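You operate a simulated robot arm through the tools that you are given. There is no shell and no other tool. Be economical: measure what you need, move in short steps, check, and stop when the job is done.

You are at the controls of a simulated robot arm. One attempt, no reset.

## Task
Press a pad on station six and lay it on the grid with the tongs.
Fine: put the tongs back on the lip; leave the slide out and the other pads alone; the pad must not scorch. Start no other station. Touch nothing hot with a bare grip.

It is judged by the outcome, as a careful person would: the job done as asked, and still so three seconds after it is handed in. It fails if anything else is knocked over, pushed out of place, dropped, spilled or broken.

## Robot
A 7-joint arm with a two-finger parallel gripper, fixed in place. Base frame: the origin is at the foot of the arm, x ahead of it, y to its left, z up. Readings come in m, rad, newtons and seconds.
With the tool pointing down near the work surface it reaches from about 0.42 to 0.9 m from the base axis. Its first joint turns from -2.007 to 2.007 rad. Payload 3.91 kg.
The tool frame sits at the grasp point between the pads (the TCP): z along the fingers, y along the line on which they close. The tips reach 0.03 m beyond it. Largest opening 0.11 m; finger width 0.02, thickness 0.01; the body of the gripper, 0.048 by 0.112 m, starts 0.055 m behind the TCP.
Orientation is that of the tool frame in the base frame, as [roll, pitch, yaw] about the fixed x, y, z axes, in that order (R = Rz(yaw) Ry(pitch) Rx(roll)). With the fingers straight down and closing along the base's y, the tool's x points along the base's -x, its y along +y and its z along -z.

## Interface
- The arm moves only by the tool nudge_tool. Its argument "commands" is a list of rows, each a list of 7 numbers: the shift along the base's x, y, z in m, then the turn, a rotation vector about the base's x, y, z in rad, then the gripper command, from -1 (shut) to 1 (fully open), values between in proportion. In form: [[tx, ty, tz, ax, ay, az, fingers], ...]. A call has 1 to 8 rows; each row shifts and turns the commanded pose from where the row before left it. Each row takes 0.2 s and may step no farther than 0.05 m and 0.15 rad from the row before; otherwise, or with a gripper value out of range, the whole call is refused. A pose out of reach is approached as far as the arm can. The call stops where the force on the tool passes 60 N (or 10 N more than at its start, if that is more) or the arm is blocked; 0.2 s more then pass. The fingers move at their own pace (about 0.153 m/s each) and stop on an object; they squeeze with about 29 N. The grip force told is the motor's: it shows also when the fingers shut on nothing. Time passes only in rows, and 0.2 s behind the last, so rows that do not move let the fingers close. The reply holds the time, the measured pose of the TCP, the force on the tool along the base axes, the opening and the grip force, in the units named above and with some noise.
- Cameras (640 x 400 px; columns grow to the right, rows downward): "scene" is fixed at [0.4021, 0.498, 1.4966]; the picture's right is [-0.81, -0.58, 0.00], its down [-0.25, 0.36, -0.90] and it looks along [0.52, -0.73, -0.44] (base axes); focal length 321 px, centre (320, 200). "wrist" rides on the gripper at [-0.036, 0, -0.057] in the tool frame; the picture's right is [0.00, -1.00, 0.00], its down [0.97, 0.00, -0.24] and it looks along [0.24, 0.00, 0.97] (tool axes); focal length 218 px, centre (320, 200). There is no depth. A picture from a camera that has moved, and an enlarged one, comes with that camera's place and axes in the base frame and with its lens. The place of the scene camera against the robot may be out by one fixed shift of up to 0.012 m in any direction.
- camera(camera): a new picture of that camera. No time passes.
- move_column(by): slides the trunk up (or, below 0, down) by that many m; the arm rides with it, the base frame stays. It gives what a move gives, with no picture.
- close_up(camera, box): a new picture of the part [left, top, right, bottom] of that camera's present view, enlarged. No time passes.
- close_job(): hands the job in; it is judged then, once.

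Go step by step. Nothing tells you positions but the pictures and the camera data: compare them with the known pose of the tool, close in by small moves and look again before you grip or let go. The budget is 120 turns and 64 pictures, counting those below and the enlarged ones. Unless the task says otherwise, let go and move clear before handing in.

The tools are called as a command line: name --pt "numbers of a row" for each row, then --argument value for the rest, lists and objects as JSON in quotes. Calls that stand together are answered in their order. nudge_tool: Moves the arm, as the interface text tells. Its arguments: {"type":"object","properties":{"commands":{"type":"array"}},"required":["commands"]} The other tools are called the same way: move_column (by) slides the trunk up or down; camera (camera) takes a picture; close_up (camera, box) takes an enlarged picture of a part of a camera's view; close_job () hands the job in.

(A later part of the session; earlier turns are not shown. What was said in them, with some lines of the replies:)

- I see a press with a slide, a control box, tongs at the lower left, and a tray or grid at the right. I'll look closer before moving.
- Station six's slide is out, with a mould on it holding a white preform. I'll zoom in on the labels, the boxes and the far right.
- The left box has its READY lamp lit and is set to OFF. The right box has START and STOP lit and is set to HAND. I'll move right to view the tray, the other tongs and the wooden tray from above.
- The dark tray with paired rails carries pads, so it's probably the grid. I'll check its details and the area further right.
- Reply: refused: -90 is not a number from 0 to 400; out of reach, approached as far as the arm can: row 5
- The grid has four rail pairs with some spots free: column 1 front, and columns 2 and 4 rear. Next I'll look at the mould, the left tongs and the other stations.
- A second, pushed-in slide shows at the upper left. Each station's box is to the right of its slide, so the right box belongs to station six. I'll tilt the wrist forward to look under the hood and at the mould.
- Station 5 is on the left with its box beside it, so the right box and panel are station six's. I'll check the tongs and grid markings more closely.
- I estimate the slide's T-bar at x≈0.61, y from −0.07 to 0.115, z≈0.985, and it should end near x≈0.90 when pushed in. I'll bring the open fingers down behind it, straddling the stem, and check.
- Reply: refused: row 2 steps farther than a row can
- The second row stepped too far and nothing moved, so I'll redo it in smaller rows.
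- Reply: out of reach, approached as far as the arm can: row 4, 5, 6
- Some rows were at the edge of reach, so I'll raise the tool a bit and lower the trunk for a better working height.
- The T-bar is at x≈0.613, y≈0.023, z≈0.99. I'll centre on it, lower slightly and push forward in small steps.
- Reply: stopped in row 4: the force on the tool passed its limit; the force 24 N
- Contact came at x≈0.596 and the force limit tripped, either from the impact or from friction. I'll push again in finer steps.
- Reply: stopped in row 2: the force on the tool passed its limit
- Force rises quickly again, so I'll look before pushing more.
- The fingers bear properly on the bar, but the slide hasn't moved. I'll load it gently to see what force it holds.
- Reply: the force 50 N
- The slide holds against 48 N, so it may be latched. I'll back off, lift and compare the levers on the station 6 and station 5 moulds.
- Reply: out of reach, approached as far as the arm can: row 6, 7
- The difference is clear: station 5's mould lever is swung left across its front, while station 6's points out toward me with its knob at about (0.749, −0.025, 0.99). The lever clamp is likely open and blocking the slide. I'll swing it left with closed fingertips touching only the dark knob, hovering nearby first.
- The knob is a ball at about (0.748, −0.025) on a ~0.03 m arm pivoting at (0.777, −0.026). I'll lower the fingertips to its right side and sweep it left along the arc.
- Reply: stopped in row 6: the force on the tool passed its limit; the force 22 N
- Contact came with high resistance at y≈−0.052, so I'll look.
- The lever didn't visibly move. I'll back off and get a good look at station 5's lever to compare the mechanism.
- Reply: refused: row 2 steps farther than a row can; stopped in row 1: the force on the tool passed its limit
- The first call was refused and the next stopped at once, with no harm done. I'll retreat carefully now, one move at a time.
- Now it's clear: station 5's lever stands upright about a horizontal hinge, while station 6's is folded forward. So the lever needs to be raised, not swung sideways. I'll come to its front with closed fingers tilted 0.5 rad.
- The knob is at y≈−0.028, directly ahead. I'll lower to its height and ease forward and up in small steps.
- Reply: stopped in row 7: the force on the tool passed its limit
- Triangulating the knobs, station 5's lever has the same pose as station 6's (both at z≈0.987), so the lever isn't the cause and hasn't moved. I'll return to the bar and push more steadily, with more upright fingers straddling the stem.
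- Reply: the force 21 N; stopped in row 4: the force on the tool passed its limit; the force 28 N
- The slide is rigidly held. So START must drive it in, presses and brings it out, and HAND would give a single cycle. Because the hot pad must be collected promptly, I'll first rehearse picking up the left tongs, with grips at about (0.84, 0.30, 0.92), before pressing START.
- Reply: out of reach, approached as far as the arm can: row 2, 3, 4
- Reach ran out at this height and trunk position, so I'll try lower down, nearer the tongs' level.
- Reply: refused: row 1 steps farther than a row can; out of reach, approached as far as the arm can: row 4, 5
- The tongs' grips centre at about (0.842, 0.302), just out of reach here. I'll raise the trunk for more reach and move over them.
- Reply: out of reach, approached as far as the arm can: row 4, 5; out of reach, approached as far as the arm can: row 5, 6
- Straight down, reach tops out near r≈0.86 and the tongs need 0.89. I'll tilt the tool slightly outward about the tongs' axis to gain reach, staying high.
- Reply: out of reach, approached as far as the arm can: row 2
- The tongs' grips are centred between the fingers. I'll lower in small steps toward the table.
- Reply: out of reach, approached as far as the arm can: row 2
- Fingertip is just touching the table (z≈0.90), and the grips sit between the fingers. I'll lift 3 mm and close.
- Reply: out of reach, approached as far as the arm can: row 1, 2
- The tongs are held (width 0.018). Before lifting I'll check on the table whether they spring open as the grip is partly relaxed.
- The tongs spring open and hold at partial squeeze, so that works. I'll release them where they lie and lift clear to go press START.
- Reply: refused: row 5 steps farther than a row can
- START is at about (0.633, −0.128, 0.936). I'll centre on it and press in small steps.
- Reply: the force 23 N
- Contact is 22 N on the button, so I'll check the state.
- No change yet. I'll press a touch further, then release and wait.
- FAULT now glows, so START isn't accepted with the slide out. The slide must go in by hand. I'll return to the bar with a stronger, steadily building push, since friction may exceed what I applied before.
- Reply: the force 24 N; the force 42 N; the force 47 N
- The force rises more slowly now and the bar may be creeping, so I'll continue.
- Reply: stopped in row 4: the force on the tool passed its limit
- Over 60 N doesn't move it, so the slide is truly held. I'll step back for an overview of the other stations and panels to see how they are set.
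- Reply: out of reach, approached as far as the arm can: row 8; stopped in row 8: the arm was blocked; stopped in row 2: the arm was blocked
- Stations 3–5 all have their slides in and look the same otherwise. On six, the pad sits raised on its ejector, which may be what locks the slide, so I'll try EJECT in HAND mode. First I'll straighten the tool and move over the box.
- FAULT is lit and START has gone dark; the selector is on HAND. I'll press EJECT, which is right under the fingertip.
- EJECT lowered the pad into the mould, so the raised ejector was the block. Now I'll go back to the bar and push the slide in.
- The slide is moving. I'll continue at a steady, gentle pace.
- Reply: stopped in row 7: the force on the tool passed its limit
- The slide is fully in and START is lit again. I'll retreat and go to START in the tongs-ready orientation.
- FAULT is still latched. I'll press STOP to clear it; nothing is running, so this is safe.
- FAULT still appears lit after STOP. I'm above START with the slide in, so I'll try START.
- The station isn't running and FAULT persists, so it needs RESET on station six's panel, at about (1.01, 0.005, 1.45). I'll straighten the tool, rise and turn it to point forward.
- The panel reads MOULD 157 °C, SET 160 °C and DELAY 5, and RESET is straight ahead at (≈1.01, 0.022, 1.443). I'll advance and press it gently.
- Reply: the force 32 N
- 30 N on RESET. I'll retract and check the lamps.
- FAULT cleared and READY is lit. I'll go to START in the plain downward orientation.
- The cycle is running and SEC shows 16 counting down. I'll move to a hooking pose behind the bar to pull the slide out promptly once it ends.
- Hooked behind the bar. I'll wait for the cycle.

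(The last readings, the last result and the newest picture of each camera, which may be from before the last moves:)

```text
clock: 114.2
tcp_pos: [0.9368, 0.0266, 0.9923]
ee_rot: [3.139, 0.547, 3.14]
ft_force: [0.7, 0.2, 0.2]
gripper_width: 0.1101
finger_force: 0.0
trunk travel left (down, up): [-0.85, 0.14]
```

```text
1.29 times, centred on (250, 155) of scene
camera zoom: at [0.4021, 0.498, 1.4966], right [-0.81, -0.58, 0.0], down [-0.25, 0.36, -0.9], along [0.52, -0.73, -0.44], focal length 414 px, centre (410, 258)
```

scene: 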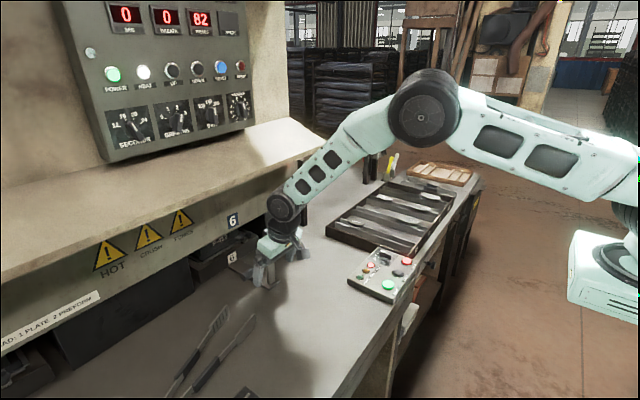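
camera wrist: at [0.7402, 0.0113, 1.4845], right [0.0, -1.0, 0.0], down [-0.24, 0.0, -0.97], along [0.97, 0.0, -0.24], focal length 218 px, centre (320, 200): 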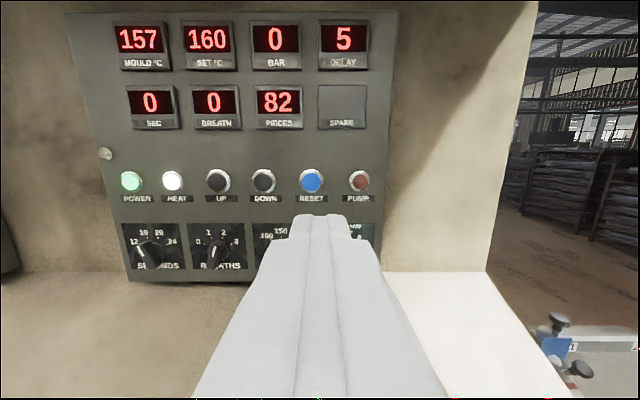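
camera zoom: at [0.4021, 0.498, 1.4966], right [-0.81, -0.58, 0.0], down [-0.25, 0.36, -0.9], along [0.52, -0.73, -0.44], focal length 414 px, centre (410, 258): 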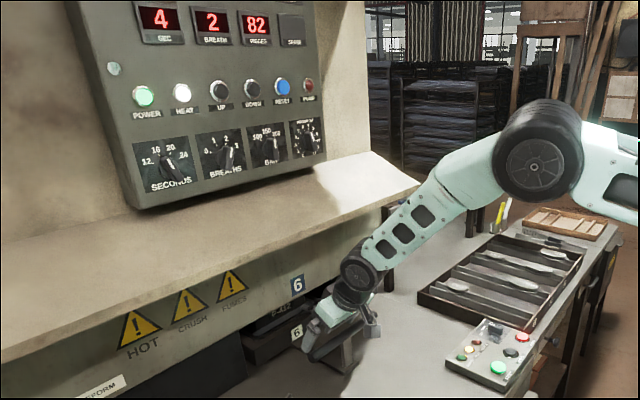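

Four seconds remain with two breaths done. I'll wait about 4.5 s and then pull gently.

nudge_tool --pt "0 0 0 0 0 0 1" --pt "0 0 0 0 0 0 1" --pt "0 0 0 0 0 0 1" --pt "0 0 0 0 0 0 1" --pt "0 0 0 0 0 0 1" --pt "0 0 0 0 0 0 1" --pt "0 0 0 0 0 0 1" --pt "0 0 0 0 0 0 1"

nudge_tool --pt "0 0 0 0 0 0 1" --pt "0 0 0 0 0 0 1" --pt "0 0 0 0 0 0 1" --pt "0 0 0 0 0 0 1" --pt "0 0 0 0 0 0 1" --pt "0 0 0 0 0 0 1" --pt "0 0 0 0 0 0 1" --pt "0 0 0 0 0 0 1"

nudge_tool --pt "0 0 0 0 0 0 1" --pt "0 0 0 0 0 0 1" --pt "-0.006 0 0 0 0 0 1" --pt "-0.006 0 0 0 0 0 1" --pt "-0.003 0 0 0 0 0 1" --pt "-0.003 0 0 0 0 0 1" --pt "-0.004 0 0 0 0 0 1" --pt "-0.006 0 0 0 0 0 1"

```text
clock: 116.0
tcp_pos: [0.9362, 0.0259, 0.994]
ee_rot: [3.139, 0.55, 3.14]
ft_force: [-0.1, -0.4, -1.4]
gripper_width: 0.11
finger_force: 0.0
trunk travel left (down, up): [-0.85, 0.14]
```

```text
clock: 117.8
tcp_pos: [0.9368, 0.026, 0.9929]
ee_rot: [3.14, 0.546, 3.139]
ft_force: [-0.3, 0.8, -0.2]
gripper_width: 0.1099
finger_force: 0.0
trunk travel left (down, up): [-0.85, 0.14]
```

```text
clock: 119.6
tcp_pos: [0.9075, 0.0267, 0.9911]
ee_rot: [3.141, 0.548, 3.14]
ft_force: [4.3, -0.3, 7.5]
gripper_width: 0.1098
finger_force: 0.0
trunk travel left (down, up): [-0.85, 0.14]
```

The slide is coming out with light force, so I'll keep pulling.

nudge_tool --pt "-0.01 0 0 0 0 0 1" --pt "-0.016 0 0 0 0 0 1" --pt "-0.02 0 0 0 0 0 1" --pt "-0.022 0 0 0 0 0 1" --pt "-0.022 0 0 0 0 0 1" --pt "-0.022 0 0 0 0 0 1" --pt "-0.022 0 0 0 0 0 1" --pt "-0.022 0 0 0 0 0 1"

nudge_tool --pt "-0.022 0 0 0 0 0 1" --pt "-0.022 0 0 0 0 0 1" --pt "-0.022 0 0 0 0 0 1" --pt "-0.015 0 0 0 0 0 1" --pt "-0.01 0 0 0 0 0 1" --pt "-0.008 0 0 0 0 0 1" --pt "-0.006 0 0 0 0 0 1" --pt "-0.005 0 0 0 0 0 1"

```text
clock: 121.4
tcp_pos: [0.7516, 0.0233, 0.9868]
ee_rot: [-3.142, 0.544, 3.139]
ft_force: [0.1, -0.2, -1.1]
gripper_width: 0.1102
finger_force: 0.0
trunk travel left (down, up): [-0.85, 0.14]
```

```text
clock: 123.2
tcp_pos: [0.6423, 0.0245, 0.9906]
ee_rot: [3.141, 0.549, 3.139]
ft_force: [0.4, 0.0, 0.1]
gripper_width: 0.1098
finger_force: 0.1
trunk travel left (down, up): [-0.85, 0.14]
```

nudge_tool --pt "-0.004 0 0 0 0 0 1" --pt "-0.004 0 0 0 0 0 1" --pt "-0.003 0 0 0 0 0 1" --pt "-0.003 0 0 0 0 0 1"

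```text
clock: 124.2
tcp_pos: [0.6373, 0.0267, 0.994]
ee_rot: [3.137, 0.564, 3.139]
ft_force: [49.3, -10.5, 6.5]
gripper_width: 0.1102
finger_force: 0.1
trunk travel left (down, up): [-0.85, 0.14]
```

The slide is at its out stop. Now I'll go to EJECT.

nudge_tool --pt "0.015 0 0.005 0 0 0 1" --pt "0.01 0 0.045 0 0 0 1" --pt "0 -0.02 0.04 0 0.14 0 0" --pt "-0.005 -0.045 0 0 0.14 0 -1" --pt "-0.01 -0.045 0 0 0.14 0 -1" --pt "-0.01 -0.045 0 0 0.14 0 -1" --pt "-0.004 -0.045 -0.01 0 0 0 -1" --pt "0 -0.018 -0.04 0 0 0 -1"

```text
clock: 126.0
tcp_pos: [0.6243, -0.1924, 1.0305]
ee_rot: [3.141, -0.012, 3.139]
ft_force: [0.2, 0.0, -0.1]
gripper_width: 0.0
finger_force: 29.0
trunk travel left (down, up): [-0.85, 0.14]
```

nudge_tool --pt "0.008 0 -0.04 0 0 0 -1" --pt "0 0 -0.025 0 0 0 -1" --pt "0 0 -0.008 0 0 0 -1" --pt "0 0 -0.005 0 0 0 -1" --pt "0 0 -0.002 0 0 0 -1" --pt "0 0 0.03 0 0 0 -1" --pt "0 0.02 0.045 0 0 0 -1" --pt "0 0.04 0.02 0 0 -0.15 -1"

close_up --camera "scene" --box '[170, 215, 410, 370]'

```text
clock: 127.8
tcp_pos: [0.6295, -0.1334, 1.0487]
ee_rot: [3.14, -0.011, 2.989]
ft_force: [1.1, -0.3, -1.0]
gripper_width: 0.0
finger_force: 28.7
trunk travel left (down, up): [-0.85, 0.14]
```

```text
2.58 times, centred on (290, 292) of scene
camera zoom: at [0.4021, 0.498, 1.4966], right [-0.81, -0.58, 0.0], down [-0.25, 0.36, -0.9], along [0.52, -0.73, -0.44], focal length 829 px, centre (397, -39)
```

zoom: 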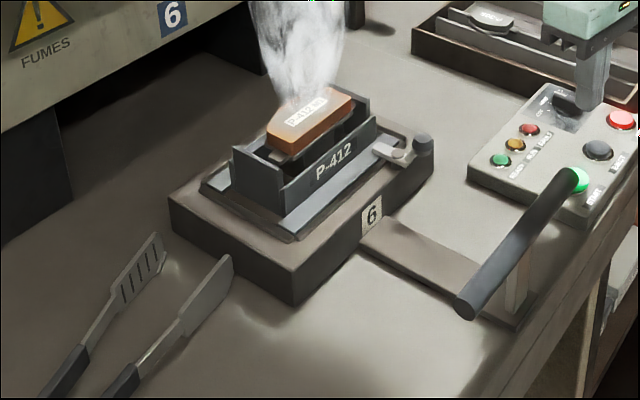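

The pad is pressed, ejected and smoking hot at about (0.847, 0.022, ~1.01). I'll go quickly to the tongs at their rehearsed pose.

nudge_tool --pt "0 0.035 0.03 0 0 -0.149 -1" --pt "0.02 0.043 0.01 0 0 -0.149 0" --pt "0.02 0.043 0.005 0 0 -0.149 0.4" --pt "0.02 0.043 0 0 0 -0.149 0.4" --pt "0.02 0.043 0 0 0 -0.149 0.4" --pt "0.02 0.043 0 0 0 -0.149 0.4" --pt "0.02 0.043 0 0 0 -0.149 0.4" --pt "0.02 0.043 0 0 0 -0.149 0.4"

nudge_tool --pt "0 0.03 -0.02 0.032 -0.145 0 0.4" --pt "0.03 0.03 -0.01 0 0 0 0.4" --pt "0.03 0.03 -0.02 0 0 0 0.4"

```text
clock: 129.6
tcp_pos: [0.7741, 0.2013, 1.0939]
ee_rot: [3.141, -0.01, 1.797]
ft_force: [0.2, -0.6, 0.5]
gripper_width: 0.0771
finger_force: 0.1
trunk travel left (down, up): [-0.85, 0.14]
```

```text
clock: 130.4
tcp_pos: [0.8363, 0.2976, 1.0469]
ee_rot: [2.99, -0.008, 1.798]
ft_force: [-0.9, 0.1, 1.3]
gripper_width: 0.0768
finger_force: 0.1
trunk travel left (down, up): [-0.85, 0.14]
```

nudge_tool --pt "-0.004 -0.0045 -0.045 0 0 0 0.4" --pt "0 0 -0.04 0 0 0 0.4" --pt "0 0 -0.018 0 0 0 0.4" --pt "0 0 -0.003 0 0 0 0.2" --pt "0 0 0 0 0 0 -0.2" --pt "0 0 0 0 0 0 -0.6" --pt "0 0 0 0 0 0 -1" --pt "0 0 0 0 0 0 -1"

```text
clock: 132.2
tcp_pos: [0.8306, 0.2903, 0.9359]
ee_rot: [2.991, -0.007, 1.8]
ft_force: [0.3, 0.3, 0.6]
gripper_width: 0.0183
finger_force: 28.6
trunk travel left (down, up): [-0.85, 0.14]
```

Tongs held. I'll lift them, align with the pad and hover above it.

nudge_tool --pt "0 0 0.03 0 0 0 -1" --pt "0 0 0.045 0 0 0 -1" --pt "0 0 0.045 0 0 0 -1" --pt "0 0 0.045 0 0 -0.1 -1" --pt "0 -0.03 0.01 0 0 -0.129 -1" --pt "0.005 -0.04 0 0 0 0 -1" --pt "0.006 -0.042 0 0 0 0 -1" --pt "0.006 -0.039 0 0 0 0 -1"

camera --camera "wrist"

```text
clock: 134.0
tcp_pos: [0.8461, 0.1398, 1.1153]
ee_rot: [2.991, -0.01, 1.569]
ft_force: [-0.4, 0.7, -0.9]
gripper_width: 0.018
finger_force: 29.1
trunk travel left (down, up): [-0.85, 0.14]
```

```text
3 pictures are left
camera wrist: at [0.8363, 0.1038, 1.1712], right [-0.99, 0.0, -0.15], down [-0.04, 0.97, 0.25], along [0.14, 0.25, -0.96], focal length 218 px, centre (320, 200)
```

wrist: 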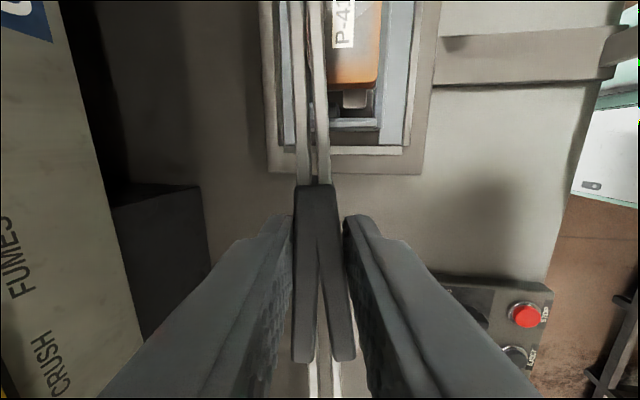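

The tongs' axis is at x≈0.8515 and the pad's centre at x≈0.839. I'll shift, open the tongs partly and lower around the pad, watching the force.

nudge_tool --pt "-0.0125 0.001 0 0 0 0 -0.6" --pt "0 0 0 0 0 0 -0.2" --pt "0 0 -0.02 0 0 0 -0.15" --pt "0 0 -0.02 0 0 0 -0.15" --pt "0 0 -0.015 0 0 0 -0.15" --pt "0 0 -0.01 0 0 0 -0.15"

```text
clock: 135.4
tcp_pos: [0.8323, 0.1389, 1.0487]
ee_rot: [2.992, -0.008, 1.57]
ft_force: [0.2, -0.4, -1.6]
gripper_width: 0.0459
finger_force: 7.5
trunk travel left (down, up): [-0.85, 0.14]
```

camera --camera "wrist"

```text
2 pictures are left
camera wrist: at [0.8231, 0.1019, 1.1039], right [-0.99, 0.0, -0.15], down [-0.04, 0.97, 0.25], along [0.14, 0.25, -0.96], focal length 218 px, centre (320, 200)
```

wrist: 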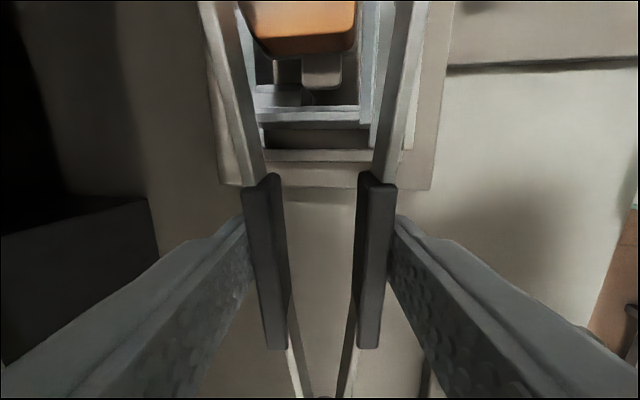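

The pad sits about 7 mm toward +x of the tongs' centre, with its block at z≈0.993–1.009. I'll shift, lower about 17 mm and close.

nudge_tool --pt "0.007 0.001 0 0 0 0 -0.15" --pt "0 0 -0.008 0 0 0 -0.15" --pt "0 0 -0.005 0 0 0 -0.15" --pt "0 0 -0.004 0 0 0 -0.15" --pt "0 0 0 0 0 0 -0.15"

```text
clock: 136.6
tcp_pos: [0.8412, 0.1401, 1.0295]
ee_rot: [2.992, -0.009, 1.572]
ft_force: [-1.6, -0.5, -0.9]
gripper_width: 0.0469
finger_force: 11.6
trunk travel left (down, up): [-0.85, 0.14]
```

nudge_tool --pt "0 0 0 0 0 0 -0.3" --pt "0 0 0 0 0 0 -0.4" --pt "0 0 0 0 0 0 -0.6" --pt "0 0 0 0 0 0 -1" --pt "0 0 0 0 0 0 -1"

```text
clock: 137.8
tcp_pos: [0.8414, 0.1409, 1.0291]
ee_rot: [2.991, -0.009, 1.57]
ft_force: [-0.1, 0.4, 0.0]
gripper_width: 0.046
finger_force: 29.1
trunk travel left (down, up): [-0.85, 0.14]
```

Gripped at full force with width 0.046, so something is between the blades. I'll lift slowly and watch the force.

nudge_tool --pt "0 0 0.004 0 0 0 -1" --pt "0 0 0.006 0 0 0 -1" --pt "0 0 0.01 0 0 0 -1" --pt "0 0 0.02 0 0 0 -1" --pt "0 0 0.03 0 0 0 -1" --pt "0 0 0.02 0 0 0 -1"

```text
clock: 139.2
tcp_pos: [0.8407, 0.1411, 1.1164]
ee_rot: [2.99, -0.009, 1.573]
ft_force: [0.0, -0.2, -4.6]
gripper_width: 0.0453
finger_force: 29.0
trunk travel left (down, up): [-0.85, 0.14]
```

The pad is held (about 3 N extra weight). I'll carry it toward the grid, turning the tongs to point forward. The target is the free front place of column 1, at about (0.764, −0.483).

nudge_tool --pt "-0.01 -0.02 0.005 0 0 0.05 -1" --pt "-0.013 -0.038 0 0 0 0.1 -1" --pt "-0.013 -0.043 0 0 0 0.11 -1" --pt "-0.013 -0.043 0 0 0 0.11 -1" --pt "-0.013 -0.043 0 0 0 0.11 -1" --pt "-0.013 -0.043 0 0 0 0.11 -1" --pt "-0.013 -0.043 0 0 0 0.11 -1" --pt "-0.013 -0.043 0 0 0 0.11 -1"

nudge_tool --pt "-0.013 -0.043 0 0 0 0.11 -1" --pt "-0.013 -0.043 0 0 0 0.11 -1" --pt "-0.013 -0.043 0 0 0 0.11 -1" --pt "-0.013 -0.043 0 0 0 0.11 -1" --pt "-0.013 -0.043 0 0 0 0.11 -1" --pt "-0.013 -0.043 0 0 0 0.11 -1" --pt "-0.013 -0.035 -0.01 0 0 0.098 -1" --pt "-0.002 -0.017 -0.02 0 0 0 -1"

```text
clock: 141.0
tcp_pos: [0.7404, -0.1765, 1.1234]
ee_rot: [2.994, -0.009, 2.385]
ft_force: [0.1, 1.2, -4.5]
gripper_width: 0.0456
finger_force: 29.4
trunk travel left (down, up): [-0.85, 0.14]
```

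```text
clock: 142.8
tcp_pos: [0.6509, -0.484, 1.0931]
ee_rot: [2.992, -0.01, 3.14]
ft_force: [0.0, 0.6, -4.9]
gripper_width: 0.0454
finger_force: 28.4
trunk travel left (down, up): [-0.85, 0.14]
```

nudge_tool --pt "0 0 -0.04 0 0 0 -1" --pt "0 0 -0.04 0 0 0 -1" --pt "0 0 -0.04 0 0 0 -1" --pt "0 0 -0.028 0 0 0 -1"

close_up --camera "wrist" --box '[120, 0, 520, 60]'

```text
clock: 143.8
tcp_pos: [0.6469, -0.485, 0.9466]
ee_rot: [2.992, -0.009, 3.138]
ft_force: [-0.9, 0.5, -5.2]
gripper_width: 0.0451
finger_force: 29.0
trunk travel left (down, up): [-0.85, 0.14]
```

```text
1.60 times, centred on (320, 30) of wrist
camera zoom: at [0.6815, -0.4945, 1.0014], right [-0.01, -0.99, -0.15], down [-0.97, -0.03, 0.25], along [-0.25, 0.15, -0.96], focal length 349 px, centre (320, 472)
```

zoom: 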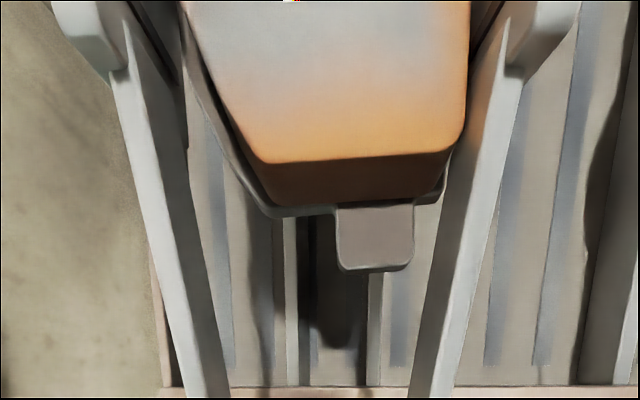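

The pad is over column 1. The rails' centre is y≈−0.474 and the pad's is −0.484, so I'll shift +0.010 m in y and lower gently until contact.

nudge_tool --pt "0 0.01 -0.015 0 0 0 -1" --pt "0 0 -0.02 0 0 0 -1" --pt "0 0 -0.015 0 0 0 -1" --pt "0 0 -0.006 0 0 0 -1" --pt "0 0 -0.003 0 0 0 -1"

```text
clock: 145.0
tcp_pos: [0.6461, -0.474, 0.8864]
ee_rot: [2.992, -0.01, 3.137]
ft_force: [0.0, 0.5, -4.5]
gripper_width: 0.0453
finger_force: 28.7
trunk travel left (down, up): [-0.85, 0.14]
```

nudge_tool --pt "0 0 -0.003 0 0 0 -1" --pt "0 0 -0.003 0 0 0 -1" --pt "0 0 -0.002 0 0 0 -1" --pt "0 0 0 0 0 0 -1"

```text
clock: 146.0
tcp_pos: [0.6456, -0.475, 0.8785]
ee_rot: [2.991, -0.007, 3.138]
ft_force: [0.6, 0.1, -4.5]
gripper_width: 0.0452
finger_force: 29.3
trunk travel left (down, up): [-0.85, 0.14]
```

nudge_tool --pt "0 0 -0.003 0 0 0 -1" --pt "0 0 -0.002 0 0 0 -1" --pt "0 0 -0.002 0 0 0 -1" --pt "0 0 0 0 0 0 -1"

```text
clock: 147.0
tcp_pos: [0.6468, -0.4754, 0.8752]
ee_rot: [2.992, -0.007, 3.138]
ft_force: [-6.2, 6.8, 31.3]
gripper_width: 0.0455
finger_force: 29.0
trunk travel left (down, up): [-0.85, 0.14]
```

The pad is resting (contact at z≈0.876). I'll ease off 1.5 mm and open the tongs just enough.

nudge_tool --pt "0 0 0.0015 0 0 0 -1" --pt "0 0 0 0 0 0 -0.2" --pt "0 0 0 0 0 0 -0.12" --pt "0 0 0 0 0 0 -0.08" --pt "0 0 0 0 0 0 -0.08"

```text
clock: 148.2
tcp_pos: [0.6458, -0.4769, 0.8724]
ee_rot: [2.991, -0.01, 3.139]
ft_force: [-2.8, 0.6, 2.1]
gripper_width: 0.0537
finger_force: 6.1
trunk travel left (down, up): [-0.85, 0.14]
```

Tongs open to 0.0537 and still held. I'll lift slowly and check that the pad stays.

nudge_tool --pt "0 0 0.004 0 0 0 -0.08" --pt "0 0 0.006 0 0 0 -0.08" --pt "0 0 0.01 0 0 0 -0.08" --pt "0 0 0.015 0 0 0 -0.08" --pt "0 0 0.02 0 0 0 -0.08" --pt "0 0 0 0 0 0 -0.08"

```text
clock: 149.6
tcp_pos: [0.6456, -0.4771, 0.9275]
ee_rot: [2.992, -0.011, 3.137]
ft_force: [-0.3, 0.2, -2.0]
gripper_width: 0.0534
finger_force: 6.5
trunk travel left (down, up): [-0.85, 0.14]
```

Only the tongs' weight remains, so the pad is on the grid. I'll close the tongs, rise and carry them back to where they lay.

nudge_tool --pt "0 0 0.045 0 0 0 -0.3" --pt "0 0 0.045 0 0 0 -1" --pt "0 0 0.045 0 0 0 -1" --pt "0 0 0.045 0 0 0 -1" --pt "0.008 0.035 0.02 0 0 -0.1 -1" --pt "0.008 0.043 0 0 0 -0.11 -1" --pt "0.008 0.043 0 0 0 -0.11 -1" --pt "0.008 0.043 0 0 0 -0.11 -1"

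nudge_tool --pt "0.008 0.043 0 0 0 -0.11 -1" --pt "0.008 0.043 0 0 0 -0.11 -1" --pt "0.008 0.043 0 0 0 -0.11 -1" --pt "0.008 0.043 0 0 0 -0.11 -1" --pt "0.008 0.043 0 0 0 -0.11 -1" --pt "0.008 0.043 0 0 0 -0.11 -1" --pt "0.008 0.043 0 0 0 -0.11 -1" --pt "0.008 0.043 0 0 0 -0.11 -1"

```text
clock: 151.4
tcp_pos: [0.6762, -0.3093, 1.1279]
ee_rot: [2.99, -0.007, 2.704]
ft_force: [0.0, -0.6, -2.4]
gripper_width: 0.0188
finger_force: 29.1
trunk travel left (down, up): [-0.85, 0.14]
```

```text
clock: 153.2
tcp_pos: [0.7404, 0.0341, 1.1295]
ee_rot: [2.992, -0.009, 1.827]
ft_force: [0.7, -0.6, -1.9]
gripper_width: 0.0185
finger_force: 29.5
trunk travel left (down, up): [-0.85, 0.14]
```

nudge_tool --pt "0.015 0.0427 0 0 0 -0.027 -1" --pt "0.015 0.0427 0 0 0 0 -1" --pt "0.015 0.0427 -0.01 0 0 0 -1" --pt "0.015 0.0427 -0.015 0 0 0 -1" --pt "0.015 0.0427 -0.015 0 0 0 -1" --pt "0.015 0.0427 -0.015 0 0 0 -1"

```text
clock: 154.6
tcp_pos: [0.8297, 0.287, 1.0708]
ee_rot: [2.994, -0.007, 1.798]
ft_force: [-0.5, 0.3, -1.3]
gripper_width: 0.0188
finger_force: 29.0
trunk travel left (down, up): [-0.85, 0.14]
```

nudge_tool --pt "0.001 0.003 -0.045 0 0 0 -1" --pt "0 0 -0.045 0 0 0 -1" --pt "0 0 -0.03 0 0 0 -1" --pt "0 0 -0.01 0 0 0 -1" --pt "0 0 -0.003 0 0 0 -1" --pt "0 0 -0.001 0 0 0 -1"

```text
clock: 156.0
tcp_pos: [0.8366, 0.2918, 0.9394]
ee_rot: [2.99, -0.01, 1.802]
ft_force: [2.0, -0.7, 7.3]
gripper_width: 0.0186
finger_force: 29.3
trunk travel left (down, up): [-0.85, 0.14]
```

The tongs touch the table. I'll release gradually and lift away.

nudge_tool --pt "0 0 0 0 0 0 -0.4" --pt "0 0 0 0 0 0 -0.1" --pt "0 0 0 0 0 0 0.2" --pt "0 0 0 0 0 0 0.4" --pt "0 0 0.02 0 0 0 0.4" --pt "0 0 0.04 0 0 0 0.4" --pt "0 0 0.045 0 0 0 0.4" --pt "-0.03 -0.03 0.02 0 0 0 0.4"

nudge_tool --pt "-0.04 -0.02 0.02 0 0 0 0.4" --pt "-0.045 -0.02 0 0 0 0 0.4" --pt "-0.045 -0.02 0 0 0 0 0.4" --pt "-0.045 -0.02 0 0 0 0 0.4" --pt "-0.02 -0.02 0.03 0 0 0 0.4"

camera --camera "scene"

```text
clock: 157.8
tcp_pos: [0.8472, 0.2918, 1.0528]
ee_rot: [2.993, -0.009, 1.801]
ft_force: [0.1, 0.2, -1.2]
gripper_width: 0.0769
finger_force: 0.1
out of reach, approached as far as the arm can: row 6, 8
trunk travel left (down, up): [-0.85, 0.14]
```

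```text
clock: 159.0
tcp_pos: [0.838, 0.3039, 1.1073]
ee_rot: [2.993, -0.008, 1.801]
ft_force: [-0.4, 1.3, -0.1]
gripper_width: 0.0769
finger_force: 0.0
out of reach, approached as far as the arm can: row 1, 2, 3, 4, 5
trunk travel left (down, up): [-0.85, 0.14]
```

```text
0 pictures are left
```

scene: 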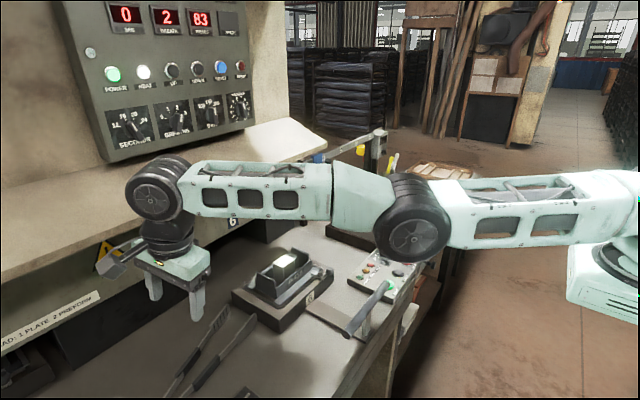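

PIECES reads 83, the slide is out, the mould is empty, the tongs are back in their place and the gripper is clear. I'm handing the job in.

close_job

```text
The job is handed in.
```

I pressed one pad on station six, and it's on the grid in the front place of column 1. The tongs are back where they lay, the slide is out, and no other station was started. I ran out of pictures, so I didn't see the pad on the grid after letting go; the force reading showed it had left the tongs. I also couldn't check it for scorching.

My first START press, with the slide still out, set off a FAULT on station six, which I cleared with RESET on its panel.
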